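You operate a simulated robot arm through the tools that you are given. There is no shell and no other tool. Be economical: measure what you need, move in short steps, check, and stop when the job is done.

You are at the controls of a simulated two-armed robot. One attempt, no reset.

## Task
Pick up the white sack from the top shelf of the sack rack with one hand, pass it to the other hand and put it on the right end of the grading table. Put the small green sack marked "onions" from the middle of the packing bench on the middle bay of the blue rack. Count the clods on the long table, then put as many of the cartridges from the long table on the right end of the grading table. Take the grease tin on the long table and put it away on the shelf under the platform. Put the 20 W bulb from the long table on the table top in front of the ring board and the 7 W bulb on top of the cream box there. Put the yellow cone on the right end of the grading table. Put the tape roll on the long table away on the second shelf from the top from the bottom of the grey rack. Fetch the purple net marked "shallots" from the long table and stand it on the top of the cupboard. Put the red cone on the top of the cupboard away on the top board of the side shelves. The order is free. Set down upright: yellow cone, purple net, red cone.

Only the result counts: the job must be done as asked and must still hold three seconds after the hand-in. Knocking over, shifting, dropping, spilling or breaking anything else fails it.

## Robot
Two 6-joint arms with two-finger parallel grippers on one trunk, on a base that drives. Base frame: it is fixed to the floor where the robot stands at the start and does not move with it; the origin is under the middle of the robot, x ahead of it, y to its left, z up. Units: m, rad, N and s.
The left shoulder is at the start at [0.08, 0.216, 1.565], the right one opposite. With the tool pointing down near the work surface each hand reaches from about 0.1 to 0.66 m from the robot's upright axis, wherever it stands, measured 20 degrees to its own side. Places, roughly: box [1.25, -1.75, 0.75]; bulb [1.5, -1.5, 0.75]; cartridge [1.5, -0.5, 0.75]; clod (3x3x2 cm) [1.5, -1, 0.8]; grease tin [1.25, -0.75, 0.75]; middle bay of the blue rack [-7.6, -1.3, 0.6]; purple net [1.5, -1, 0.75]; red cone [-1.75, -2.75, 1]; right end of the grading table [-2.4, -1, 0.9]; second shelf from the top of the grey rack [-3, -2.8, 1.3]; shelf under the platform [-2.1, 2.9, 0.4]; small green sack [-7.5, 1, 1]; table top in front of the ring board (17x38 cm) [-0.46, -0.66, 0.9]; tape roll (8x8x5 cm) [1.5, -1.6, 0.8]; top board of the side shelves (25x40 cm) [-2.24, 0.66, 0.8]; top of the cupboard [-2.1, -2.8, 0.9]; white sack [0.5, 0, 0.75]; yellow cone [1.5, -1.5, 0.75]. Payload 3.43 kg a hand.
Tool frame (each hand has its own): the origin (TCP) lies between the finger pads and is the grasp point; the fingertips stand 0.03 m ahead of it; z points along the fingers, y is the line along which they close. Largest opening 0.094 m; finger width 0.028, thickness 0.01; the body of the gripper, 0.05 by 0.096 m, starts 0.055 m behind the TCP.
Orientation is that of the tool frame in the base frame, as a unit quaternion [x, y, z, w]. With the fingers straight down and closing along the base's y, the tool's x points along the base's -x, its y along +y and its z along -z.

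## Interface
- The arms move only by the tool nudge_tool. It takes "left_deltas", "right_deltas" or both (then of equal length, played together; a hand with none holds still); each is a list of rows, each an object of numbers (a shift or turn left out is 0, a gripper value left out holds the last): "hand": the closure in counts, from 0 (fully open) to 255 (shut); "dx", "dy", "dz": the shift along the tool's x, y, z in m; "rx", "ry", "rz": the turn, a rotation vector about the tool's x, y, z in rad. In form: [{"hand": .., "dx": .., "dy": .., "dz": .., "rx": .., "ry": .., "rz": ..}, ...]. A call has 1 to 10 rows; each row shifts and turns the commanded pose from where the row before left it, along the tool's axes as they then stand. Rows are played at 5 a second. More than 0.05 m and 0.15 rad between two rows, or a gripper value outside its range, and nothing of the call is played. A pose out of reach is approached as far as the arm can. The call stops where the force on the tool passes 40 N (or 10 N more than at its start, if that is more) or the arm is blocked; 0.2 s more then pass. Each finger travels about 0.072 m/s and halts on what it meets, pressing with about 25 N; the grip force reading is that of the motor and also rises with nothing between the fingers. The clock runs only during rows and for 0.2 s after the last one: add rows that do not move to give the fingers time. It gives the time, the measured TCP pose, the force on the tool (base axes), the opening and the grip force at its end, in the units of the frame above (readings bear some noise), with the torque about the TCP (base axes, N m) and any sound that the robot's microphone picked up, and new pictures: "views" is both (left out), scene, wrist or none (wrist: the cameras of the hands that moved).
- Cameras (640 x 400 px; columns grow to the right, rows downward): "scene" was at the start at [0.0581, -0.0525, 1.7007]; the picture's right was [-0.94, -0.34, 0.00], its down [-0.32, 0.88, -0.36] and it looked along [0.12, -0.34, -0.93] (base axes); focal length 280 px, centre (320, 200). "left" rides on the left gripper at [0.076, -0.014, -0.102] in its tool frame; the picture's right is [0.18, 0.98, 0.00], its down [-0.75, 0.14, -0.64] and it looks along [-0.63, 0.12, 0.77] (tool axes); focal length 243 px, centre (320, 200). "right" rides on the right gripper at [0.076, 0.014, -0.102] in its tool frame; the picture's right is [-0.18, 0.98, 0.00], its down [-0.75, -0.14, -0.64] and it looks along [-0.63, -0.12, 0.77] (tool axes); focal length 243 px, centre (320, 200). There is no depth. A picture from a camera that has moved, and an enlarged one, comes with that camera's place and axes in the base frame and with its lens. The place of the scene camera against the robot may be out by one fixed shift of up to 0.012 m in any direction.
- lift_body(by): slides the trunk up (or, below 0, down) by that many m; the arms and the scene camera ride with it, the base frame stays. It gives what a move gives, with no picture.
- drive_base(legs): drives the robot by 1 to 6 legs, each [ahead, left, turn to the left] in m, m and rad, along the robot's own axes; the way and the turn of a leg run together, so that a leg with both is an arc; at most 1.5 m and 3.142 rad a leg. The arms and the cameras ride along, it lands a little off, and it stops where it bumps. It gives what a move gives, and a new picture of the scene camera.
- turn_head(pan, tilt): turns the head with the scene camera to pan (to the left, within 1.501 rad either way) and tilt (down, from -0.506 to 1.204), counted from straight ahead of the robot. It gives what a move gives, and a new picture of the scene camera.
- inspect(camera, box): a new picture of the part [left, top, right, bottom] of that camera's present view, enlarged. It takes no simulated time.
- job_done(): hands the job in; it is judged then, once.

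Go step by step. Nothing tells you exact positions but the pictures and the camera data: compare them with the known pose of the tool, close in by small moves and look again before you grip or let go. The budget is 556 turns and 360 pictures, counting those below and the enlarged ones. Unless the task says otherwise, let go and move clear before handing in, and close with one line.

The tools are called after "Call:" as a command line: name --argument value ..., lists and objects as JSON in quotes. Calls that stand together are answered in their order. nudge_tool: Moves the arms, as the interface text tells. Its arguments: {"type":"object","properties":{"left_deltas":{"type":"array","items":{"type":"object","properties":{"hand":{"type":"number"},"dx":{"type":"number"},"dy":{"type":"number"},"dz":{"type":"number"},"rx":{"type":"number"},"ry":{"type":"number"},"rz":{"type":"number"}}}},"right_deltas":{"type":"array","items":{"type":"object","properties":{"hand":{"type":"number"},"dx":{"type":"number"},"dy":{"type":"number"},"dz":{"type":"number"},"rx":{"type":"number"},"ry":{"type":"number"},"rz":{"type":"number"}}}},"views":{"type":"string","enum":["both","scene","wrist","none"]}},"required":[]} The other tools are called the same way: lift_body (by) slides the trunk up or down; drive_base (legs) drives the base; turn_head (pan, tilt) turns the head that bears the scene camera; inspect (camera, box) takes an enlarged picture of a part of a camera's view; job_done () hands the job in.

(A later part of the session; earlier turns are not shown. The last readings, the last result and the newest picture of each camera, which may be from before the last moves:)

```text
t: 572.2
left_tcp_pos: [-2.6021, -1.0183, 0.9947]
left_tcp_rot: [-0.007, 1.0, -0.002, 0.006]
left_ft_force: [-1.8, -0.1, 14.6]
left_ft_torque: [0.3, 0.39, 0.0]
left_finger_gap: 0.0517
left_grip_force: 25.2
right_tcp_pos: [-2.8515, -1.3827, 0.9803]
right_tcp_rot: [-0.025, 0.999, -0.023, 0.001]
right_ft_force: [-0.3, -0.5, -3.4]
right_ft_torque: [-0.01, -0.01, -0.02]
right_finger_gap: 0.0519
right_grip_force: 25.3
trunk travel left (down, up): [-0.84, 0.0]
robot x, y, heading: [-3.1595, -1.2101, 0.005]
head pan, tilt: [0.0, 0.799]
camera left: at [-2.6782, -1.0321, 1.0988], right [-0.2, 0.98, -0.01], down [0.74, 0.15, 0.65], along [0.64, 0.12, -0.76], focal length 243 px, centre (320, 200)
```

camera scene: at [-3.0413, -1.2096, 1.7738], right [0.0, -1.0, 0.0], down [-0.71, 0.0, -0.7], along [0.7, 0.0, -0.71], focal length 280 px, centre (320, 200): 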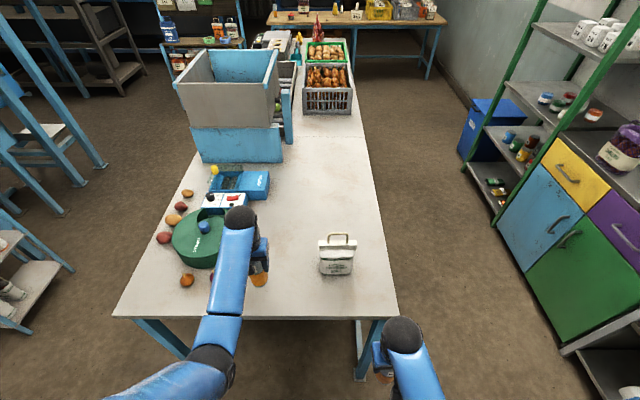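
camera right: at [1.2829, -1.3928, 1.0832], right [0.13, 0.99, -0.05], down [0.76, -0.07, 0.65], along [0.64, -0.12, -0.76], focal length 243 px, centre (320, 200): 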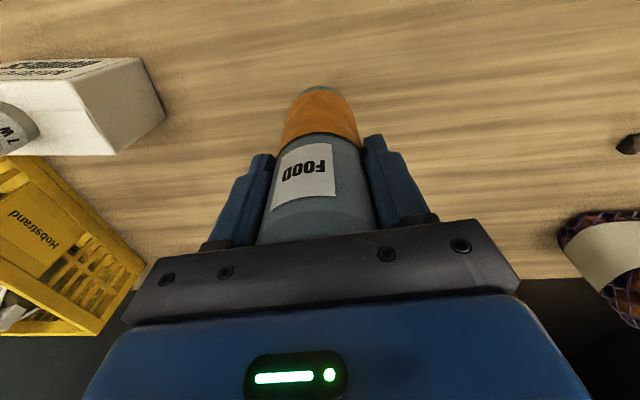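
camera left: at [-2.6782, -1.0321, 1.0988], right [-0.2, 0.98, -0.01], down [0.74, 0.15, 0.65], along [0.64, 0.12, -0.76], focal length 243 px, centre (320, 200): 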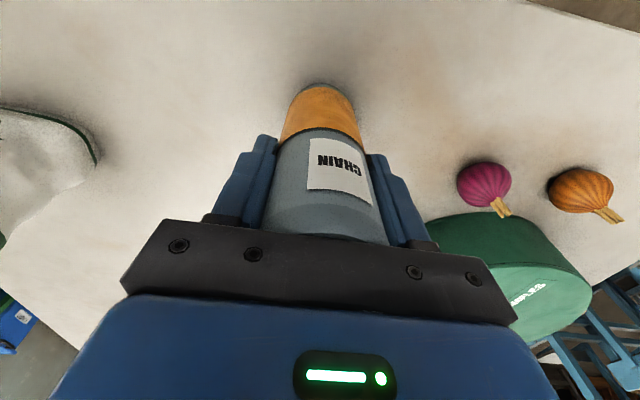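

Contact (table ≈0.887). Release and rise.

Call:
nudge_tool --left_deltas '[{"hand": 80}, {"hand": 50}, {"hand": 50}, {"dz": -0.02}, {"dz": -0.03}]' --views "none"

Call:
nudge_tool --left_deltas '[{"dx": 0.001}]' --views "wrist"

```text
t: 573.4
left_tcp_pos: [-2.6039, -1.0167, 1.0446]
left_tcp_rot: [-0.006, 1.0, -0.002, 0.003]
left_ft_force: [-0.5, 0.9, -0.3]
left_ft_torque: [0.03, 0.02, -0.04]
left_finger_gap: 0.0756
left_grip_force: 0.0
right_tcp_pos: [-2.8518, -1.3821, 0.9804]
right_tcp_rot: [-0.025, 0.999, -0.024, 0.0]
right_ft_force: [-0.4, 0.7, -4.1]
right_ft_torque: [-0.01, 0.04, -0.02]
right_finger_gap: 0.0516
right_grip_force: 24.9
trunk travel left (down, up): [-0.84, 0.0]
robot x, y, heading: [-3.1561, -1.2107, 0.002]
head pan, tilt: [0.0, 0.799]
```

```text
t: 573.8
left_tcp_pos: [-2.604, -1.016, 1.0434]
left_tcp_rot: [-0.006, 1.0, -0.003, 0.004]
left_ft_force: [0.2, 0.7, 0.0]
left_ft_torque: [-0.01, 0.02, -0.03]
left_finger_gap: 0.0758
left_grip_force: 0.1
right_tcp_pos: [-2.8503, -1.3818, 0.9805]
right_tcp_rot: [-0.025, 0.999, -0.025, 0.0]
right_ft_force: [0.3, 1.2, -3.0]
right_ft_torque: [0.0, -0.01, 0.01]
right_finger_gap: 0.0516
right_grip_force: 25.5
trunk travel left (down, up): [-0.84, 0.0]
robot x, y, heading: [-3.1528, -1.2112, 0.004]
head pan, tilt: [0.0, 0.799]
camera left: at [-2.6796, -1.0312, 1.1472], right [-0.2, 0.98, -0.01], down [0.75, 0.15, 0.65], along [0.63, 0.12, -0.76], focal length 243 px, centre (320, 200)
```

left: 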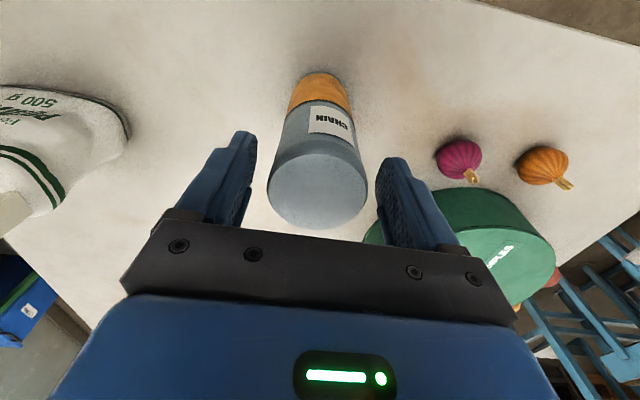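

The cartridge stands; the fingers straddle its top, so I open fully and back straight out.

Call:
nudge_tool --left_deltas '[{"hand": 0}, {}, {"dx": 0.04}, {"dx": 0.04}, {"dx": 0.04}, {"dx": 0.03}]' --views "wrist"

```text
t: 575.2
left_tcp_pos: [-2.7544, -1.0193, 1.0435]
left_tcp_rot: [-0.006, 1.0, -0.003, 0.004]
left_ft_force: [-0.3, -0.1, 0.1]
left_ft_torque: [0.0, 0.02, -0.01]
left_finger_gap: 0.0938
left_grip_force: 0.1
right_tcp_pos: [-2.8511, -1.3812, 0.9819]
right_tcp_rot: [-0.026, 0.999, -0.025, 0.0]
right_ft_force: [0.3, 0.1, -3.6]
right_ft_torque: [-0.01, -0.01, 0.0]
right_finger_gap: 0.0518
right_grip_force: 25.2
trunk travel left (down, up): [-0.84, 0.0]
robot x, y, heading: [-3.1567, -1.2102, 0.004]
head pan, tilt: [0.0, 0.799]
camera left: at [-2.831, -1.0347, 1.1466], right [-0.2, 0.98, -0.01], down [0.75, 0.15, 0.65], along [0.64, 0.12, -0.76], focal length 243 px, centre (320, 200)
```

left: 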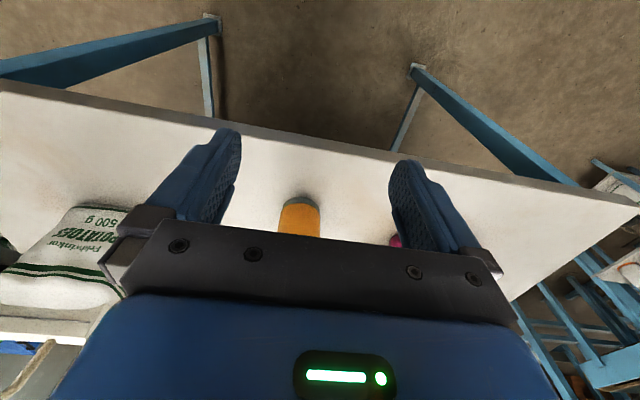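

CHAIN stands. Now the right cartridge: shift left 0.26 m, raise and extend the right hand.

Call:
drive_base --legs '[[0, 0.26, 0]]'

Call:
nudge_tool --right_deltas '[{"dz": -0.03}, {"dz": -0.03}, {"dx": -0.04}, {"dx": -0.04}, {"dx": -0.04}, {"dx": -0.04}, {}]' --views "none"

```text
t: 577.1
left_tcp_pos: [-2.7541, -0.768, 1.0427]
left_tcp_rot: [-0.005, 1.0, -0.001, 0.003]
left_ft_force: [0.5, 0.0, -0.2]
left_ft_torque: [0.03, 0.01, 0.01]
left_finger_gap: 0.0939
left_grip_force: 0.0
right_tcp_pos: [-2.8517, -1.129, 0.9811]
right_tcp_rot: [-0.025, 0.999, -0.023, 0.0]
right_ft_force: [-0.2, -0.3, -2.5]
right_ft_torque: [0.03, 0.0, 0.02]
right_finger_gap: 0.0516
right_grip_force: 24.7
trunk travel left (down, up): [-0.84, 0.0]
robot x, y, heading: [-3.1566, -0.9546, -0.005]
head pan, tilt: [0.0, 0.799]
camera scene: at [-3.0367, -0.9596, 1.7734], right [0.0, -1.0, 0.0], down [-0.72, 0.0, -0.7], along [0.7, 0.0, -0.72], focal length 280 px, centre (320, 200)
```

scene: 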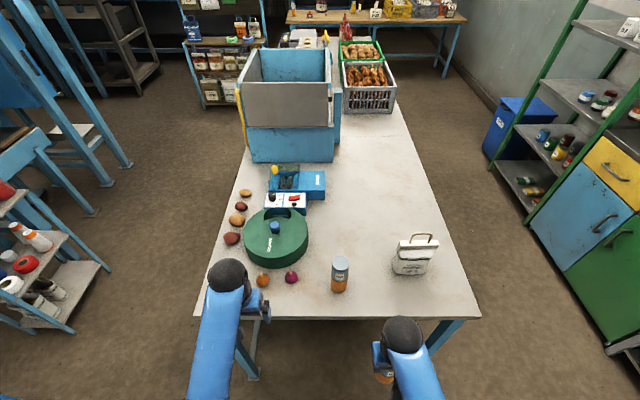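

```text
t: 578.7
left_tcp_pos: [-2.7536, -0.7632, 1.0424]
left_tcp_rot: [-0.005, 1.0, -0.002, 0.003]
left_ft_force: [0.6, 1.7, 1.5]
left_ft_torque: [0.0, 0.01, 0.0]
left_finger_gap: 0.0942
left_grip_force: 0.1
right_tcp_pos: [-2.692, -1.1136, 1.0403]
right_tcp_rot: [-0.026, 0.999, -0.025, 0.0]
right_ft_force: [-0.1, -0.8, -2.6]
right_ft_torque: [0.03, 0.02, 0.03]
right_finger_gap: 0.0516
right_grip_force: 25.5
trunk travel left (down, up): [-0.84, 0.0]
robot x, y, heading: [-3.1543, -0.9511, 0.004]
head pan, tilt: [0.0, 0.799]
```

Call:
nudge_tool --right_deltas '[{"dx": -0.045, "dy": -0.008}, {"dx": -0.04}, {"dz": 0.02}, {"dz": 0.015}, {}]' --views "wrist"

```text
t: 579.9
left_tcp_pos: [-2.7533, -0.7639, 1.0419]
left_tcp_rot: [-0.006, 1.0, -0.003, 0.003]
left_ft_force: [-0.4, -0.1, -0.3]
left_ft_torque: [0.0, 0.01, -0.01]
left_finger_gap: 0.0942
left_grip_force: 0.1
right_tcp_pos: [-2.6047, -1.1197, 1.0047]
right_tcp_rot: [-0.024, 0.999, -0.024, -0.001]
right_ft_force: [0.2, 0.1, -3.9]
right_ft_torque: [0.0, 0.01, 0.02]
right_finger_gap: 0.0519
right_grip_force: 25.3
trunk travel left (down, up): [-0.84, 0.0]
robot x, y, heading: [-3.1573, -0.9547, 0.002]
head pan, tilt: [0.0, 0.799]
camera right: at [-2.683, -1.1041, 1.1059], right [0.13, 0.99, -0.05], down [0.76, -0.07, 0.65], along [0.64, -0.12, -0.76], focal length 243 px, centre (320, 200)
```

right: 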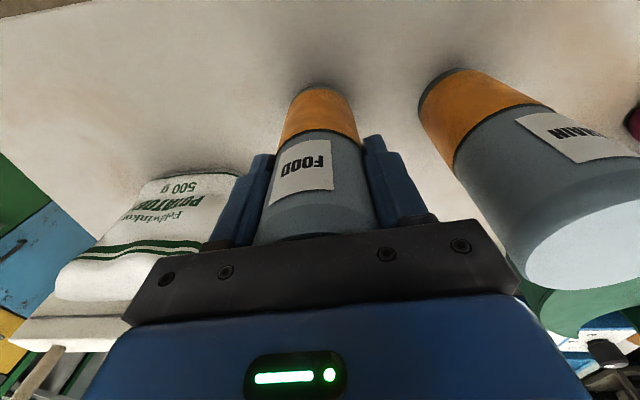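

Call:
nudge_tool --right_deltas '[{"dz": 0.007}, {}]' --views "none"

Call:
nudge_tool --right_deltas '[{"dz": 0.005}, {}]' --views "none"

```text
t: 580.5
left_tcp_pos: [-2.754, -0.7637, 1.0429]
left_tcp_rot: [-0.006, 1.0, -0.002, 0.003]
left_ft_force: [-0.4, -0.9, 0.4]
left_ft_torque: [-0.05, 0.0, -0.02]
left_finger_gap: 0.0939
left_grip_force: 0.1
right_tcp_pos: [-2.6074, -1.1207, 0.9974]
right_tcp_rot: [-0.026, 0.999, -0.024, 0.0]
right_ft_force: [-0.2, 0.4, -3.2]
right_ft_torque: [0.0, -0.04, 0.02]
right_finger_gap: 0.0517
right_grip_force: 25.1
trunk travel left (down, up): [-0.84, 0.0]
robot x, y, heading: [-3.1581, -0.9483, 0.001]
head pan, tilt: [0.0, 0.799]
```

```text
t: 581.1
left_tcp_pos: [-2.7552, -0.7629, 1.0438]
left_tcp_rot: [-0.005, 1.0, -0.003, 0.003]
left_ft_force: [0.2, -0.5, 0.1]
left_ft_torque: [-0.02, -0.02, 0.0]
left_finger_gap: 0.094
left_grip_force: 0.2
right_tcp_pos: [-2.6064, -1.12, 0.9979]
right_tcp_rot: [-0.025, 0.999, -0.025, 0.003]
right_ft_force: [1.7, -3.6, 24.0]
right_ft_torque: [0.25, -0.07, -0.07]
right_finger_gap: 0.0513
right_grip_force: 24.8
trunk travel left (down, up): [-0.84, 0.0]
robot x, y, heading: [-3.1527, -0.953, -0.003]
head pan, tilt: [0.0, 0.799]
```

Contact. Open to 75 mm, rise what's possible, and back out.

Call:
nudge_tool --right_deltas '[{"hand": 80}, {"hand": 48}, {"hand": 48}, {"dz": -0.02}, {"dz": -0.025}, {}]' --views "wrist"

```text
t: 582.5
left_tcp_pos: [-2.7535, -0.7639, 1.0426]
left_tcp_rot: [-0.005, 1.0, -0.002, 0.004]
left_ft_force: [1.0, 0.0, 0.4]
left_ft_torque: [-0.01, 0.0, -0.01]
left_finger_gap: 0.094
left_grip_force: 0.1
right_tcp_pos: [-2.6062, -1.1198, 1.0387]
right_tcp_rot: [-0.024, 0.999, -0.024, 0.0]
right_ft_force: [0.2, 0.7, -0.3]
right_ft_torque: [0.02, 0.01, 0.01]
right_finger_gap: 0.0765
right_grip_force: 0.1
trunk travel left (down, up): [-0.84, 0.0]
robot x, y, heading: [-3.1555, -0.9548, 0.001]
head pan, tilt: [0.0, 0.799]
camera right: at [-2.6851, -1.1036, 1.1407], right [0.13, 0.99, -0.05], down [0.76, -0.07, 0.65], along [0.64, -0.12, -0.76], focal length 243 px, centre (320, 200)
```

right: 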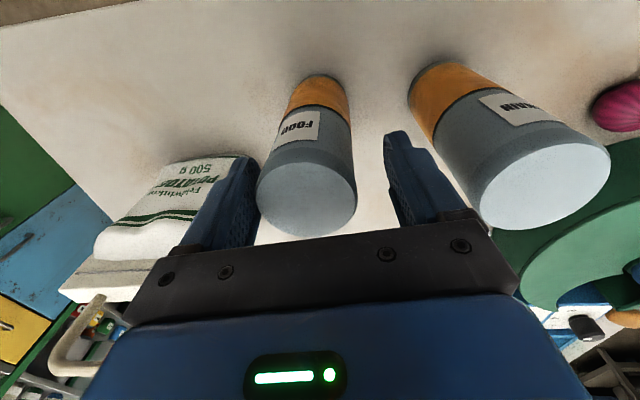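

Call:
nudge_tool --right_deltas '[{"dy": -0.007}, {"dx": 0.03}, {"dx": 0.04}, {"dx": 0.04}, {"dx": 0.04}]' --views "none"

Call:
drive_base --legs '[[-0.15, 0, 0]]'

Call:
inspect --camera "scene" --box '[180, 130, 480, 310]'

```text
t: 583.7
left_tcp_pos: [-2.7559, -0.7639, 1.0434]
left_tcp_rot: [-0.006, 1.0, -0.003, 0.004]
left_ft_force: [-0.8, -0.2, -0.5]
left_ft_torque: [0.04, 0.0, 0.06]
left_finger_gap: 0.0939
left_grip_force: 0.0
right_tcp_pos: [-2.7562, -1.1358, 1.0398]
right_tcp_rot: [-0.026, 0.999, -0.025, 0.0]
right_ft_force: [0.0, -0.1, -0.4]
right_ft_torque: [0.02, 0.02, 0.04]
right_finger_gap: 0.0763
right_grip_force: 0.1
trunk travel left (down, up): [-0.84, 0.0]
robot x, y, heading: [-3.1541, -0.9549, 0.003]
head pan, tilt: [0.0, 0.799]
```

```text
t: 585.0
left_tcp_pos: [-2.9004, -0.7639, 1.0423]
left_tcp_rot: [-0.004, 1.0, -0.003, 0.002]
left_ft_force: [-0.3, -0.4, 0.4]
left_ft_torque: [0.01, 0.05, 0.01]
left_finger_gap: 0.094
left_grip_force: 0.0
right_tcp_pos: [-2.9004, -1.136, 1.038]
right_tcp_rot: [-0.024, 0.999, -0.023, -0.001]
right_ft_force: [0.6, -0.5, -1.5]
right_ft_torque: [-0.03, 0.02, 0.02]
right_finger_gap: 0.0763
right_grip_force: 0.0
trunk travel left (down, up): [-0.84, 0.0]
robot x, y, heading: [-3.3062, -0.9554, 0.0]
head pan, tilt: [0.0, 0.799]
camera scene: at [-3.1811, -0.9537, 1.773], right [0.0, -1.0, 0.0], down [-0.72, 0.0, -0.69], along [0.69, 0.0, -0.72], focal length 280 px, centre (320, 200)
```

scene: 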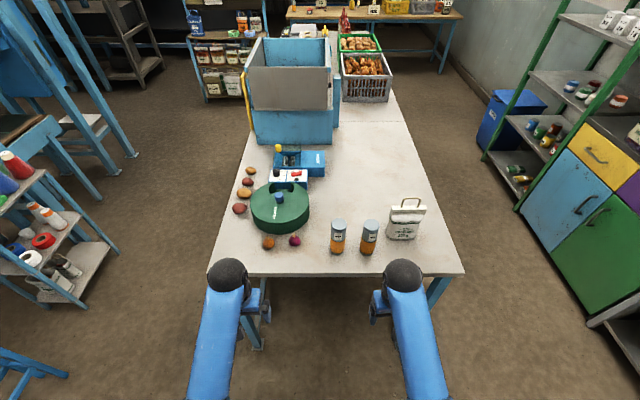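

```text
2.13 times, centred on (330, 220) of scene
camera zoom: at [-3.1811, -0.9537, 1.773], right [0.0, -1.0, 0.0], down [-0.72, 0.0, -0.69], along [0.69, 0.0, -0.72], focal length 596 px, centre (299, 157)
```

zoom: 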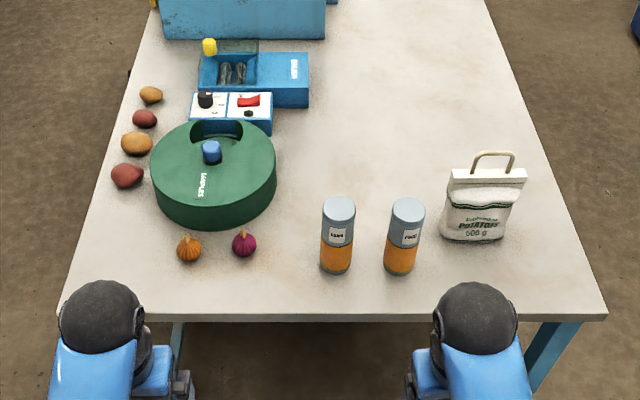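

Both cartridges stand on the right end. Back to the long table for the yellow cone and the 20 W bulb.

Call:
drive_base --legs '[[0, -0.97, 0], [1.5, 0, 0]]'

```text
t: 597.1
left_tcp_pos: [-1.4026, -1.7352, 1.0424]
left_tcp_rot: [-0.003, 1.0, -0.003, 0.005]
left_ft_force: [-1.5, -0.3, 1.1]
left_ft_torque: [0.01, -0.03, -0.01]
left_finger_gap: 0.0944
left_grip_force: 0.2
right_tcp_pos: [-1.4056, -2.107, 1.0385]
right_tcp_rot: [-0.023, 0.999, -0.024, 0.001]
right_ft_force: [-0.5, -0.1, 0.5]
right_ft_torque: [0.02, 0.04, 0.02]
right_finger_gap: 0.0763
right_grip_force: 0.0
trunk travel left (down, up): [-0.84, 0.0]
robot x, y, heading: [-1.8051, -1.9216, -0.006]
head pan, tilt: [0.0, 0.799]
camera scene: at [-1.6876, -1.9239, 1.7735], right [-0.01, -1.0, 0.0], down [-0.72, 0.0, -0.7], along [0.7, 0.0, -0.72], focal length 280 px, centre (320, 200)
```

scene: 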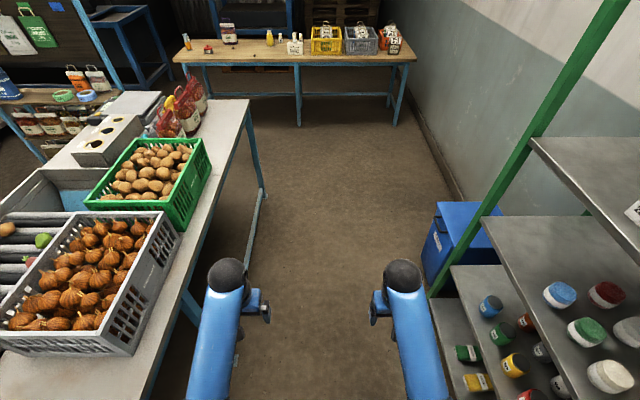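

Call:
drive_base --legs '[[1.5, 0, 0], [0.8, 0, 0], [0, 0.37, 0], [0.37, 0, 0]]'

```text
t: 612.3
left_tcp_pos: [1.265, -1.3912, 1.0434]
left_tcp_rot: [0.0, 1.0, -0.002, 0.005]
left_ft_force: [0.3, 0.0, 0.0]
left_ft_torque: [0.0, 0.0, 0.0]
left_finger_gap: 0.0941
left_grip_force: 0.1
right_tcp_pos: [1.2621, -1.7622, 1.0392]
right_tcp_rot: [-0.02, 0.999, -0.025, 0.002]
right_ft_force: [-0.6, 0.3, 0.3]
right_ft_torque: [0.0, -0.02, -0.01]
right_finger_gap: 0.0762
right_grip_force: 0.1
trunk travel left (down, up): [-0.84, 0.0]
robot x, y, heading: [0.8656, -1.573, -0.009]
head pan, tilt: [0.0, 0.799]
camera scene: at [0.9791, -1.5777, 1.7738], right [-0.01, -1.0, 0.0], down [-0.71, 0.01, -0.7], along [0.7, -0.01, -0.71], focal length 280 px, centre (320, 200)
```

scene: 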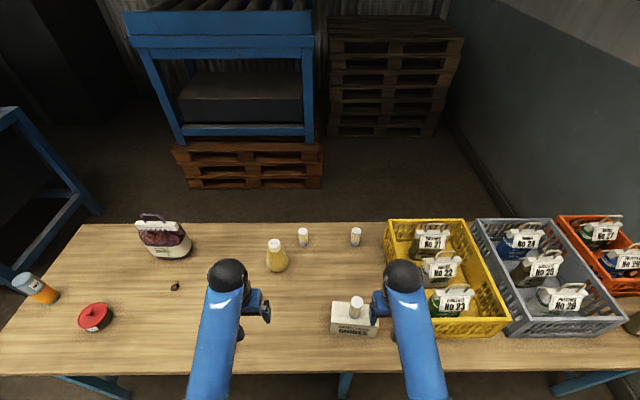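

Both targets are in reach. I pitch both hands to 45° (correcting the right hand's roll).

Call:
nudge_tool --left_deltas '[{}, {"ry": -0.15}, {"ry": -0.15}, {"ry": -0.15}, {"ry": -0.15}, {"ry": -0.15}, {"ry": -0.035}]' --right_deltas '[{"rx": -0.05, "rz": 0.04, "hand": 0}, {"ry": -0.15}, {"ry": -0.15}, {"ry": -0.15}, {"ry": -0.15}, {"ry": -0.15}, {"ry": -0.035}]' --views "wrist"

```text
t: 613.9
left_tcp_pos: [1.2682, -1.39, 1.0425]
left_tcp_rot: [-0.001, 0.922, -0.003, 0.386]
left_ft_force: [0.6, 0.2, 0.0]
left_ft_torque: [0.02, 0.01, -0.01]
left_finger_gap: 0.094
left_grip_force: 0.0
right_tcp_pos: [1.2628, -1.7611, 1.0389]
right_tcp_rot: [0.0, 0.924, 0.001, 0.382]
right_ft_force: [0.2, 0.3, -0.3]
right_ft_torque: [-0.01, 0.0, 0.01]
right_finger_gap: 0.0942
right_grip_force: 0.1
trunk travel left (down, up): [-0.84, 0.0]
robot x, y, heading: [0.8636, -1.5755, -0.008]
head pan, tilt: [0.0, 0.799]
camera right: at [1.1359, -1.7472, 1.0577], right [0.13, 0.98, 0.13], down [0.08, -0.14, 0.99], along [0.99, -0.12, -0.1], focal length 243 px, centre (320, 200)
camera left: at [1.1427, -1.4051, 1.062], right [-0.13, 0.98, -0.14], down [0.07, 0.15, 0.99], along [0.99, 0.12, -0.09], focal length 243 px, centre (320, 200)
```

right: 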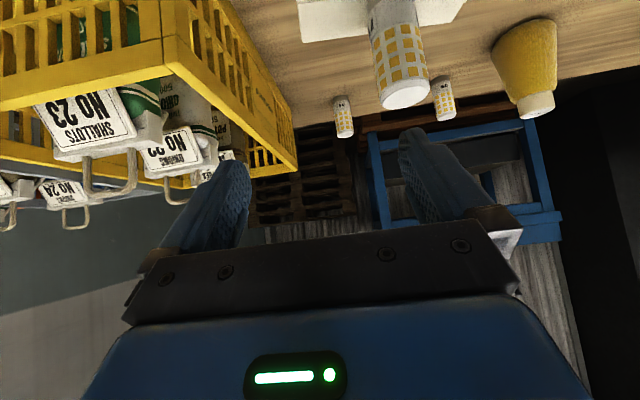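
left: 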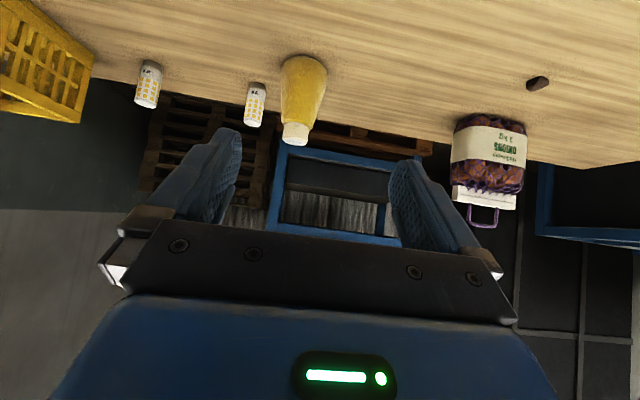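

Left hand toward the cone (≈(1.578, -1.416)).

Call:
nudge_tool --left_deltas '[{"dx": -0.017, "dy": -0.005, "dz": 0.0396}, {"dx": -0.017, "dy": -0.005, "dz": 0.0396}, {"dx": -0.017, "dy": -0.005, "dz": 0.0396}, {"dx": -0.017, "dy": -0.005, "dz": 0.0396}, {"dx": -0.017, "dy": -0.005, "dz": 0.0396}, {}]' --views "wrist"

```text
t: 615.3
left_tcp_pos: [1.4677, -1.4131, 0.9629]
left_tcp_rot: [-0.001, 0.923, -0.002, 0.386]
left_ft_force: [0.5, -0.9, -0.2]
left_ft_torque: [-0.01, 0.0, -0.01]
left_finger_gap: 0.0939
left_grip_force: 0.0
right_tcp_pos: [1.2627, -1.7615, 1.0399]
right_tcp_rot: [0.001, 0.924, 0.001, 0.382]
right_ft_force: [0.3, 0.3, 0.5]
right_ft_torque: [0.0, 0.0, 0.0]
right_finger_gap: 0.0938
right_grip_force: 0.1
trunk travel left (down, up): [-0.84, 0.0]
robot x, y, heading: [0.8654, -1.5762, -0.008]
head pan, tilt: [0.0, 0.799]
camera left: at [1.3418, -1.4286, 0.9816], right [-0.13, 0.98, -0.14], down [0.07, 0.15, 0.99], along [0.99, 0.12, -0.09], focal length 243 px, centre (320, 200)
```

left: 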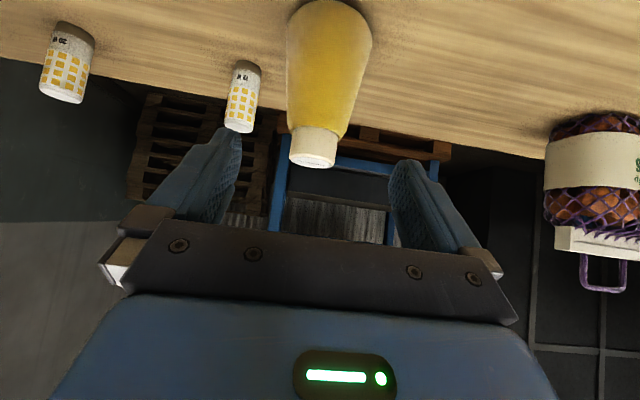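

Call:
nudge_tool --left_deltas '[{"dx": -0.008, "dz": 0.0433}, {"dx": -0.008, "dz": 0.0433}, {"dx": -0.008, "dz": 0.0433}, {}]' --views "wrist"

```text
t: 616.3
left_tcp_pos: [1.5781, -1.417, 0.8905]
left_tcp_rot: [-0.001, 0.923, -0.002, 0.386]
left_ft_force: [-0.1, -0.4, -1.2]
left_ft_torque: [-0.02, -0.04, -0.01]
left_finger_gap: 0.0936
left_grip_force: 0.0
right_tcp_pos: [1.264, -1.7603, 1.0401]
right_tcp_rot: [0.0, 0.924, 0.0, 0.382]
right_ft_force: [-0.3, 0.3, 0.0]
right_ft_torque: [-0.02, 0.01, -0.02]
right_finger_gap: 0.0942
right_grip_force: 0.2
trunk travel left (down, up): [-0.84, 0.0]
robot x, y, heading: [0.8641, -1.574, -0.009]
head pan, tilt: [0.0, 0.799]
camera left: at [1.452, -1.4309, 0.9094], right [-0.13, 0.98, -0.14], down [0.07, 0.15, 0.99], along [0.99, 0.12, -0.09], focal length 243 px, centre (320, 200)
```

left: 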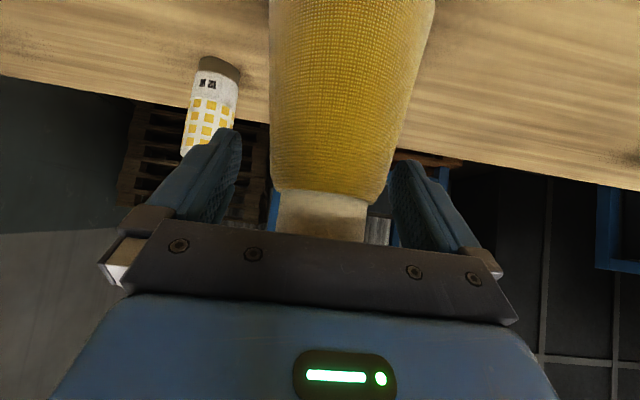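

Centred. Grip and lift.

Call:
nudge_tool --left_deltas '[{"hand": 80}, {"hand": 160}, {"hand": 255}, {"hand": 255}, {"hand": 255}, {"dx": -0.02, "dz": -0.02}, {"dx": -0.03, "dz": -0.03}, {"dx": -0.03, "dz": -0.03}, {"dx": -0.03, "dz": -0.03}]' --views "wrist"

```text
t: 618.3
left_tcp_pos: [1.5755, -1.4157, 1.0442]
left_tcp_rot: [-0.001, 0.923, -0.002, 0.385]
left_ft_force: [-0.8, 0.1, -1.6]
left_ft_torque: [-0.02, -0.02, -0.02]
left_finger_gap: 0.0666
left_grip_force: 24.6
right_tcp_pos: [1.2634, -1.7609, 1.0387]
right_tcp_rot: [0.001, 0.924, 0.0, 0.382]
right_ft_force: [-0.6, 0.3, -0.1]
right_ft_torque: [-0.01, 0.0, 0.01]
right_finger_gap: 0.0937
right_grip_force: 0.0
trunk travel left (down, up): [-0.84, 0.0]
robot x, y, heading: [0.862, -1.5772, -0.006]
head pan, tilt: [0.0, 0.799]
camera left: at [1.4506, -1.4297, 1.0647], right [-0.13, 0.98, -0.14], down [0.07, 0.15, 0.99], along [0.99, 0.12, -0.09], focal length 243 px, centre (320, 200)
```

left: 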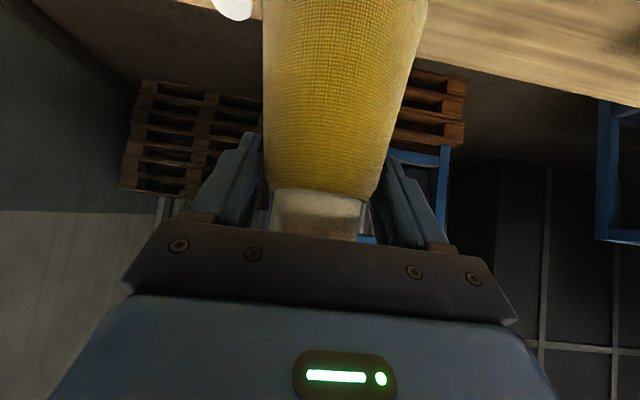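

Now the right hand to the 20 W bulb, high over the 7 W bulb first.

Call:
nudge_tool --right_deltas '[{"dx": -0.0303, "dy": 0.0036, "dz": 0.0303}, {"dx": -0.0303, "dy": 0.0036, "dz": 0.0303}, {"dx": -0.0303, "dy": 0.0036, "dz": 0.0303}, {"dx": -0.0303, "dy": 0.0036, "dz": 0.0303}, {"dx": -0.0303, "dy": 0.0036, "dz": 0.0303}, {"dx": -0.0303, "dy": 0.0036, "dz": 0.0303}, {"dx": -0.0303, "dy": 0.0036, "dz": 0.0303}]' --views "wrist"

```text
t: 619.9
left_tcp_pos: [1.5779, -1.4156, 1.0448]
left_tcp_rot: [-0.001, 0.923, -0.002, 0.385]
left_ft_force: [0.4, 0.6, -2.8]
left_ft_torque: [-0.03, 0.0, -0.03]
left_finger_gap: 0.0667
left_grip_force: 25.2
right_tcp_pos: [1.5662, -1.7355, 1.0375]
right_tcp_rot: [0.001, 0.925, 0.0, 0.381]
right_ft_force: [-0.2, -0.4, 0.8]
right_ft_torque: [-0.03, -0.01, 0.0]
right_finger_gap: 0.0938
right_grip_force: 0.1
trunk travel left (down, up): [-0.84, 0.0]
robot x, y, heading: [0.8608, -1.5735, -0.01]
head pan, tilt: [0.0, 0.799]
camera right: at [1.4385, -1.7216, 1.0563], right [0.13, 0.98, 0.13], down [0.08, -0.14, 0.99], along [0.99, -0.12, -0.1], focal length 243 px, centre (320, 200)
```

right: 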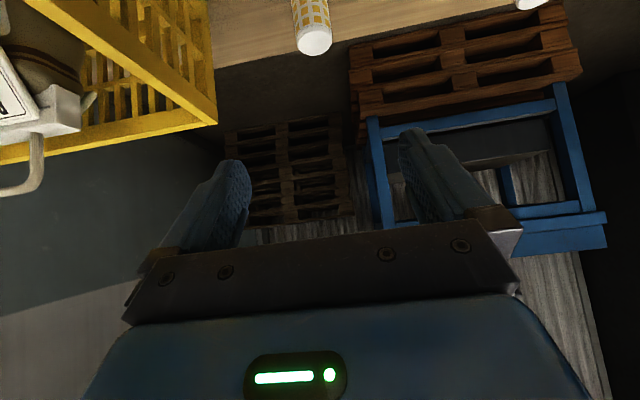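

Call:
nudge_tool --right_deltas '[{"dx": 0.0141, "dz": 0.0354}, {"dx": 0.0141, "dz": 0.0354}, {"dx": 0.0141, "dz": 0.0354}, {"dx": 0.0141, "dz": 0.0354}]' --views "wrist"

```text
t: 620.9
left_tcp_pos: [1.5779, -1.4149, 1.0452]
left_tcp_rot: [-0.001, 0.922, -0.002, 0.386]
left_ft_force: [-0.4, -0.5, -1.7]
left_ft_torque: [-0.01, 0.01, -0.01]
left_finger_gap: 0.0665
left_grip_force: 24.7
right_tcp_pos: [1.6077, -1.7286, 0.928]
right_tcp_rot: [0.001, 0.924, 0.001, 0.382]
right_ft_force: [0.6, 0.1, 0.5]
right_ft_torque: [0.01, 0.01, 0.03]
right_finger_gap: 0.0942
right_grip_force: 0.2
right hand out of reach, approached as far as the arm can: row 4
trunk travel left (down, up): [-0.84, 0.0]
robot x, y, heading: [0.8637, -1.5741, -0.006]
head pan, tilt: [0.0, 0.799]
camera right: at [1.4805, -1.7159, 0.9463], right [0.13, 0.98, 0.13], down [0.08, -0.14, 0.99], along [0.99, -0.12, -0.1], focal length 243 px, centre (320, 200)
```

right: 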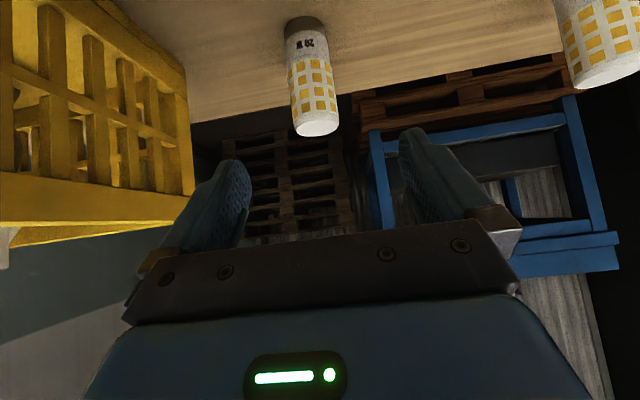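

Reach limit; I lower the trunk 9 cm, which brings the hand level, then go forward.

Call:
lift_body --by -0.09

Call:
nudge_tool --right_deltas '[{"dx": -0.0283, "dz": 0.0283, "dy": -0.006}, {"dx": -0.0255, "dz": 0.0255}, {}]' --views "wrist"

```text
t: 622.2
left_tcp_pos: [1.578, -1.4157, 0.9548]
left_tcp_rot: [-0.001, 0.923, -0.003, 0.386]
left_ft_force: [0.9, 0.5, -1.5]
left_ft_torque: [-0.01, -0.01, 0.01]
left_finger_gap: 0.0668
left_grip_force: 24.7
right_tcp_pos: [1.6093, -1.7301, 0.8367]
right_tcp_rot: [0.0, 0.924, 0.001, 0.382]
right_ft_force: [0.3, 0.5, -1.1]
right_ft_torque: [0.01, -0.02, 0.03]
right_finger_gap: 0.0938
right_grip_force: 0.1
trunk travel left (down, up): [-0.75, 0.09]
robot x, y, heading: [0.8627, -1.5773, -0.009]
head pan, tilt: [0.0, 0.799]
```

```text
t: 623.0
left_tcp_pos: [1.576, -1.4158, 0.9561]
left_tcp_rot: [-0.001, 0.922, -0.002, 0.387]
left_ft_force: [-0.3, 0.2, -1.0]
left_ft_torque: [-0.05, 0.0, 0.0]
left_finger_gap: 0.0667
left_grip_force: 25.1
right_tcp_pos: [1.6376, -1.7212, 0.8764]
right_tcp_rot: [0.0, 0.924, 0.001, 0.382]
right_ft_force: [-0.7, -0.3, 1.1]
right_ft_torque: [-0.02, 0.01, -0.01]
right_finger_gap: 0.0941
right_grip_force: 0.0
right hand out of reach, approached as far as the arm can: row 1, 2
trunk travel left (down, up): [-0.75, 0.09]
robot x, y, heading: [0.8638, -1.5782, -0.01]
head pan, tilt: [0.0, 0.799]
camera right: at [1.5091, -1.7079, 0.8952], right [0.13, 0.98, 0.13], down [0.08, -0.14, 0.99], along [0.99, -0.12, -0.1], focal length 243 px, centre (320, 200)
```

right: 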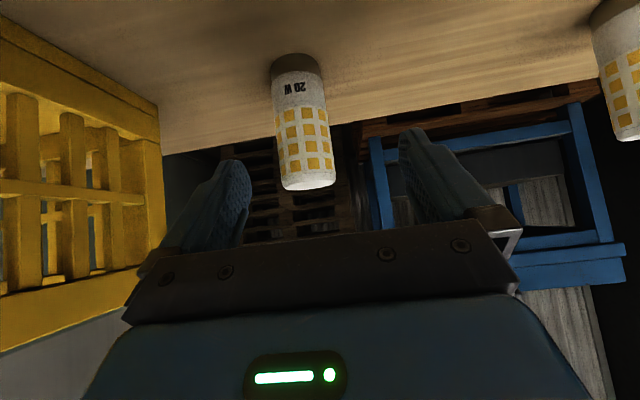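

I raise the left cone by 8 cm, lower the trunk another 8 cm, and extend again.

Call:
nudge_tool --left_deltas '[{"dx": -0.0283, "dz": -0.0283}, {"dx": -0.0283, "dz": -0.0283}, {}]' --right_deltas '[{"dx": -0.01, "dz": -0.01}, {"dx": -0.01, "dz": -0.01}, {}]' --views "none"

Call:
lift_body --by -0.08

Call:
nudge_tool --right_deltas '[{"dx": -0.02, "dz": 0.02, "dy": -0.01}, {"dx": -0.018, "dz": 0.018}, {}]' --views "wrist"

```text
t: 623.8
left_tcp_pos: [1.5775, -1.4147, 1.0356]
left_tcp_rot: [-0.001, 0.923, -0.002, 0.385]
left_ft_force: [0.3, -0.4, -1.7]
left_ft_torque: [0.01, 0.0, -0.02]
left_finger_gap: 0.0667
left_grip_force: 24.9
right_tcp_pos: [1.6487, -1.7204, 0.8938]
right_tcp_rot: [0.0, 0.924, 0.0, 0.382]
right_ft_force: [-0.4, 0.1, 0.0]
right_ft_torque: [0.04, 0.0, 0.02]
right_finger_gap: 0.0939
right_grip_force: 0.1
right hand out of reach, approached as far as the arm can: row 1, 2
trunk travel left (down, up): [-0.75, 0.09]
robot x, y, heading: [0.8594, -1.5766, -0.011]
head pan, tilt: [0.0, 0.799]
```

```text
t: 625.0
left_tcp_pos: [1.5749, -1.4138, 0.9557]
left_tcp_rot: [-0.001, 0.922, -0.003, 0.387]
left_ft_force: [0.0, 0.1, -1.8]
left_ft_torque: [0.02, 0.03, 0.01]
left_finger_gap: 0.0665
left_grip_force: 25.5
right_tcp_pos: [1.6495, -1.7213, 0.8152]
right_tcp_rot: [0.001, 0.924, 0.0, 0.382]
right_ft_force: [0.9, -0.5, 0.3]
right_ft_torque: [0.03, -0.01, 0.03]
right_finger_gap: 0.0942
right_grip_force: 0.1
trunk travel left (down, up): [-0.67, 0.17]
robot x, y, heading: [0.8634, -1.5748, -0.009]
head pan, tilt: [0.0, 0.799]
```

```text
t: 625.8
left_tcp_pos: [1.5761, -1.414, 0.955]
left_tcp_rot: [-0.001, 0.922, -0.002, 0.386]
left_ft_force: [-0.2, -0.4, -1.4]
left_ft_torque: [-0.02, -0.01, 0.01]
left_finger_gap: 0.0666
left_grip_force: 24.2
right_tcp_pos: [1.6657, -1.7281, 0.8379]
right_tcp_rot: [0.0, 0.924, 0.0, 0.382]
right_ft_force: [0.7, 0.2, -0.8]
right_ft_torque: [0.01, 0.0, 0.02]
right_finger_gap: 0.0939
right_grip_force: 0.0
right hand out of reach, approached as far as the arm can: row 1, 2
trunk travel left (down, up): [-0.67, 0.17]
robot x, y, heading: [0.8614, -1.5765, -0.008]
head pan, tilt: [0.0, 0.799]
camera right: at [1.5381, -1.7137, 0.8566], right [0.13, 0.98, 0.13], down [0.08, -0.14, 0.99], along [0.99, -0.12, -0.1], focal length 243 px, centre (320, 200)
```

right: 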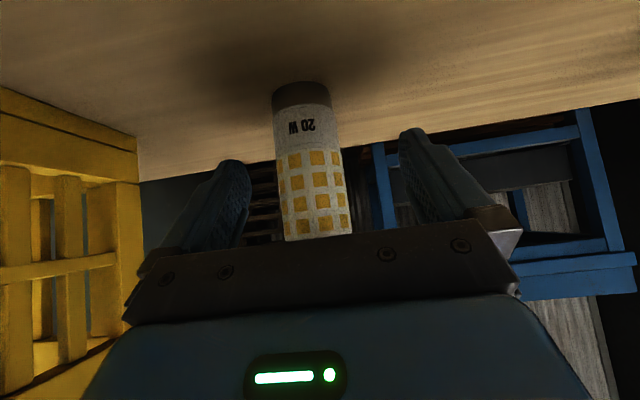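

The bulb is between the pads. Close.

Call:
nudge_tool --right_deltas '[{"hand": 100}, {"hand": 180}, {"hand": 255}, {"hand": 255}, {"hand": 255}]' --views "wrist"

```text
t: 627.0
left_tcp_pos: [1.5774, -1.4139, 0.9563]
left_tcp_rot: [0.0, 0.923, -0.002, 0.385]
left_ft_force: [0.3, -0.8, -2.1]
left_ft_torque: [-0.03, 0.0, -0.01]
left_finger_gap: 0.0669
left_grip_force: 24.8
right_tcp_pos: [1.6647, -1.7272, 0.8387]
right_tcp_rot: [0.0, 0.924, 0.001, 0.382]
right_ft_force: [0.0, -0.5, 0.5]
right_ft_torque: [0.0, 0.0, 0.02]
right_finger_gap: 0.0402
right_grip_force: 24.8
trunk travel left (down, up): [-0.67, 0.17]
robot x, y, heading: [0.86, -1.5789, -0.005]
head pan, tilt: [0.0, 0.799]
camera right: at [1.5382, -1.7136, 0.8565], right [0.13, 0.98, 0.13], down [0.08, -0.14, 0.99], along [0.99, -0.12, -0.1], focal length 243 px, centre (320, 200)
```

right: 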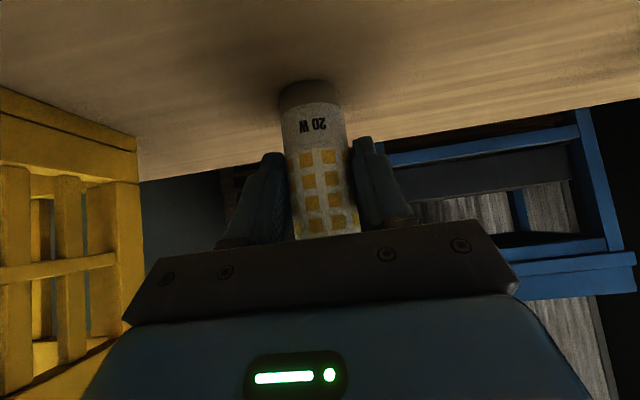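

Gripped. Raise well above everything, then back off.

Call:
lift_body --by 0.17

Call:
nudge_tool --right_deltas '[{"dx": -0.0283, "dz": -0.0283}, {"dx": -0.0283, "dz": -0.0283}, {"dx": -0.02, "dz": -0.02}, {}]' --views "none"

```text
t: 628.9
left_tcp_pos: [1.5757, -1.4148, 1.1256]
left_tcp_rot: [-0.002, 0.923, -0.001, 0.385]
left_ft_force: [-0.4, 0.2, -1.2]
left_ft_torque: [0.0, 0.06, 0.01]
left_finger_gap: 0.0667
left_grip_force: 24.6
right_tcp_pos: [1.6658, -1.7289, 1.0078]
right_tcp_rot: [0.001, 0.924, 0.0, 0.382]
right_ft_force: [-0.5, -0.5, 0.1]
right_ft_torque: [0.02, 0.01, 0.01]
right_finger_gap: 0.0401
right_grip_force: 25.1
trunk travel left (down, up): [-0.84, 0.0]
robot x, y, heading: [0.8627, -1.5751, -0.011]
head pan, tilt: [0.0, 0.799]
```

```text
t: 629.9
left_tcp_pos: [1.5761, -1.4131, 1.1257]
left_tcp_rot: [-0.002, 0.923, -0.002, 0.385]
left_ft_force: [-0.4, 0.0, -1.3]
left_ft_torque: [-0.01, 0.01, 0.02]
left_finger_gap: 0.0665
left_grip_force: 24.8
right_tcp_pos: [1.711, -1.7247, 1.0949]
right_tcp_rot: [0.001, 0.924, 0.0, 0.382]
right_ft_force: [0.6, 0.7, -0.9]
right_ft_torque: [-0.01, 0.02, 0.06]
right_finger_gap: 0.04
right_grip_force: 24.7
right hand out of reach, approached as far as the arm can: row 1, 2, 3
trunk travel left (down, up): [-0.84, 0.0]
robot x, y, heading: [0.8644, -1.5753, -0.008]
head pan, tilt: [0.0, 0.799]
```

Call:
drive_base --legs '[[-0.45, 0, 0]]'

Call:
nudge_tool --left_deltas '[{"dx": 0.0283, "dz": -0.0283}, {"dx": 0.0283, "dz": -0.0283}, {"dx": 0.0283, "dz": -0.0283}, {"dx": 0.0283, "dz": -0.0283}, {}, {}, {}, {}]' --right_deltas '[{"dx": 0.0283, "dz": -0.0283}, {"dx": 0.0283, "dz": -0.0283}, {"dx": 0.0283, "dz": -0.0283}, {"dx": 0.0283, "dz": -0.0283}, {"dx": 0.0283, "dz": -0.0283}, {"dx": 0.0283, "dz": -0.0283}, {"dx": 0.0283, "dz": -0.0283}, {"dx": 0.0283, "dz": -0.0283}]' --views "none"

Call:
drive_base --legs '[[0, -0.37, 0.01], [-1.5, 0, 0]]'

```text
t: 632.6
left_tcp_pos: [1.1301, -1.4056, 1.1229]
left_tcp_rot: [-0.006, 0.924, 0.0, 0.383]
left_ft_force: [0.9, 0.1, -2.4]
left_ft_torque: [0.03, -0.01, 0.02]
left_finger_gap: 0.0665
left_grip_force: 24.8
right_tcp_pos: [1.2679, -1.7144, 1.0948]
right_tcp_rot: [-0.004, 0.925, 0.002, 0.381]
right_ft_force: [0.7, -0.8, -0.4]
right_ft_torque: [-0.02, 0.04, 0.0]
right_finger_gap: 0.0402
right_grip_force: 25.0
trunk travel left (down, up): [-0.84, 0.0]
robot x, y, heading: [0.4141, -1.5761, -0.001]
head pan, tilt: [0.0, 0.799]
camera scene: at [0.5415, -1.5746, 1.773], right [0.0, -1.0, 0.0], down [-0.72, 0.0, -0.69], along [0.69, 0.0, -0.72], focal length 280 px, centre (320, 200)
```

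scene: 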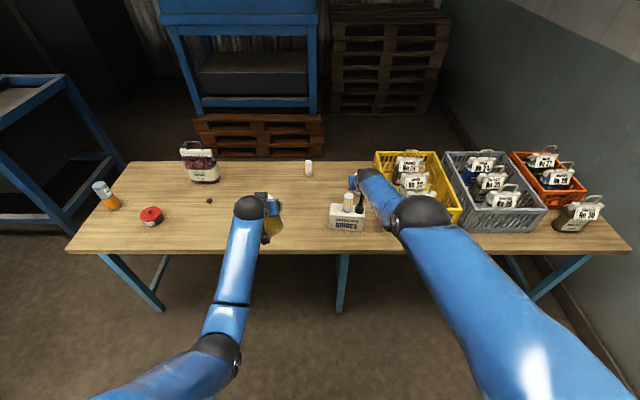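

```text
t: 634.4
left_tcp_pos: [0.9681, -1.405, 1.1242]
left_tcp_rot: [-0.007, 0.923, 0.001, 0.385]
left_ft_force: [-1.1, 0.4, -1.9]
left_ft_torque: [-0.02, -0.04, 0.02]
left_finger_gap: 0.0663
left_grip_force: 25.0
right_tcp_pos: [1.1811, -1.6767, 0.962]
right_tcp_rot: [-0.004, 0.924, 0.002, 0.382]
right_ft_force: [0.5, 0.3, -0.6]
right_ft_torque: [0.0, 0.03, 0.0]
right_finger_gap: 0.0398
right_grip_force: 24.4
right hand out of reach, approached as far as the arm can: row 1, 2, 3, 4, 5, 6, 7, 8
trunk travel left (down, up): [-0.84, 0.0]
robot x, y, heading: [0.4166, -1.5752, -0.003]
head pan, tilt: [0.0, 0.799]
```

```text
t: 643.9
left_tcp_pos: [-0.5514, -1.7891, 1.1224]
left_tcp_rot: [-0.002, 0.923, -0.002, 0.386]
left_ft_force: [-0.1, 0.0, -0.7]
left_ft_torque: [-0.03, -0.01, -0.01]
left_finger_gap: 0.0661
left_grip_force: 25.2
right_tcp_pos: [-0.3428, -2.0617, 0.9615]
right_tcp_rot: [-0.001, 0.925, 0.002, 0.381]
right_ft_force: [1.0, 0.4, -0.2]
right_ft_torque: [0.03, 0.06, 0.0]
right_finger_gap: 0.0395
right_grip_force: 25.1
trunk travel left (down, up): [-0.84, 0.0]
robot x, y, heading: [-1.108, -1.954, -0.003]
head pan, tilt: [0.0, 0.799]
camera scene: at [-0.9848, -1.9548, 1.7733], right [-0.01, -1.0, 0.0], down [-0.72, 0.01, -0.7], along [0.7, -0.01, -0.72], focal length 280 px, centre (320, 200)
```

scene: 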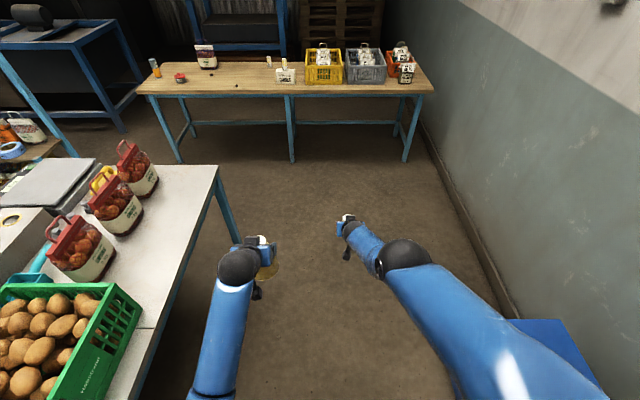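

I raise the right hand back up, then continue west.

Call:
nudge_tool --right_deltas '[{"dx": -0.0283, "dz": -0.0283}, {"dx": -0.0283, "dz": -0.0283}, {"dx": -0.0283, "dz": -0.0283}, {"dx": 0.025, "dz": -0.025}, {"dx": 0.025, "dz": -0.025}, {"dx": 0.025, "dz": -0.025}, {"dx": 0.025, "dz": -0.025}]' --views "none"

Call:
inspect --camera "scene" --box '[230, 30, 350, 100]'

```text
t: 645.5
left_tcp_pos: [-0.5525, -1.7903, 1.1244]
left_tcp_rot: [-0.003, 0.922, -0.002, 0.386]
left_ft_force: [0.0, 0.2, -1.1]
left_ft_torque: [-0.01, 0.0, 0.01]
left_finger_gap: 0.0662
left_grip_force: 25.3
right_tcp_pos: [-0.3303, -2.0294, 0.9878]
right_tcp_rot: [-0.001, 0.924, 0.001, 0.382]
right_ft_force: [-1.2, 0.1, -0.5]
right_ft_torque: [0.02, 0.01, -0.01]
right_finger_gap: 0.0396
right_grip_force: 25.0
right hand out of reach, approached as far as the arm can: row 1, 2, 3, 4, 5, 6, 7
trunk travel left (down, up): [-0.84, 0.0]
robot x, y, heading: [-1.1054, -1.9549, -0.006]
head pan, tilt: [0.0, 0.799]
```

```text
5.33 times, centred on (290, 65) of scene
camera zoom: at [-0.9864, -1.9547, 1.7734], right [-0.01, -1.0, 0.0], down [-0.72, 0.01, -0.7], along [0.7, -0.01, -0.72], focal length 1491 px, centre (480, 920)
```

zoom: 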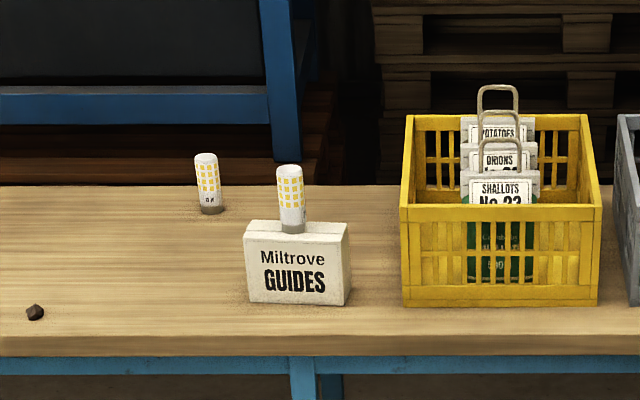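

7 W bulb still fine. The right arm got into an awkward elbow-out posture; I try moving the hand rightward to free it.

Call:
nudge_tool --right_deltas '[{"dy": -0.04}, {"dy": -0.04}, {"dy": -0.04}, {"dx": 0.03, "dz": -0.03}, {"dx": 0.03, "dz": -0.03}, {"dx": 0.03, "dz": -0.03}]' --views "scene"

```text
t: 646.9
left_tcp_pos: [-0.5538, -1.7907, 1.1248]
left_tcp_rot: [-0.002, 0.923, -0.001, 0.386]
left_ft_force: [-0.1, 0.2, -1.3]
left_ft_torque: [-0.03, -0.02, 0.02]
left_finger_gap: 0.0663
left_grip_force: 24.9
right_tcp_pos: [-0.367, -2.1425, 0.9177]
right_tcp_rot: [-0.001, 0.924, 0.002, 0.382]
right_ft_force: [0.2, 0.3, -0.9]
right_ft_torque: [-0.01, 0.02, 0.0]
right_finger_gap: 0.0393
right_grip_force: 25.0
right hand out of reach, approached as far as the arm can: row 1, 2, 4, 5, 6
trunk travel left (down, up): [-0.84, 0.0]
robot x, y, heading: [-1.1064, -1.9549, -0.007]
head pan, tilt: [0.0, 0.799]
camera scene: at [-0.9864, -1.9555, 1.7734], right [-0.01, -1.0, 0.0], down [-0.72, 0.01, -0.7], along [0.7, -0.01, -0.72], focal length 280 px, centre (320, 200)
```

scene: 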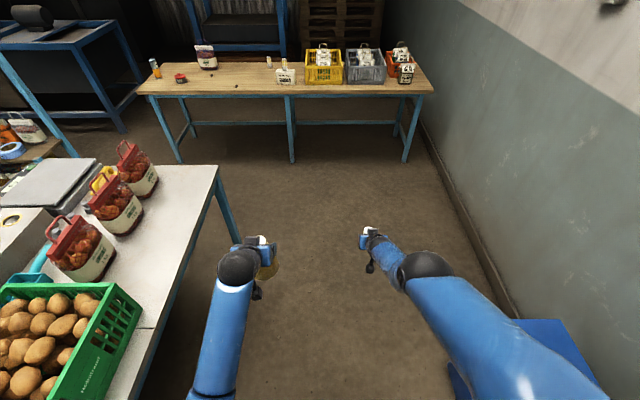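

Call:
nudge_tool --right_deltas '[{"dx": 0.03, "dz": 0.03}, {"dx": 0.03, "dz": 0.03}, {"dx": 0.03, "dz": -0.03}, {"dx": 0.03, "dz": -0.03}, {"dx": 0.03, "dz": -0.03}, {"dx": 0.03, "dz": -0.03}, {"dx": 0.03, "dz": -0.03}]' --views "none"

```text
t: 648.5
left_tcp_pos: [-0.5533, -1.7903, 1.1233]
left_tcp_rot: [-0.002, 0.923, -0.001, 0.385]
left_ft_force: [-0.3, 0.6, -1.3]
left_ft_torque: [-0.01, -0.02, 0.0]
left_finger_gap: 0.0663
left_grip_force: 24.6
right_tcp_pos: [-0.5396, -2.1122, 0.7776]
right_tcp_rot: [0.0, 0.924, 0.0, 0.381]
right_ft_force: [-0.2, 0.7, -1.0]
right_ft_torque: [-0.05, 0.01, 0.02]
right_finger_gap: 0.0387
right_grip_force: 25.2
right hand out of reach, approached as far as the arm can: row 1, 2, 3, 4, 5, 6, 7
trunk travel left (down, up): [-0.84, 0.0]
robot x, y, heading: [-1.1052, -1.9541, -0.006]
head pan, tilt: [0.0, 0.799]
```

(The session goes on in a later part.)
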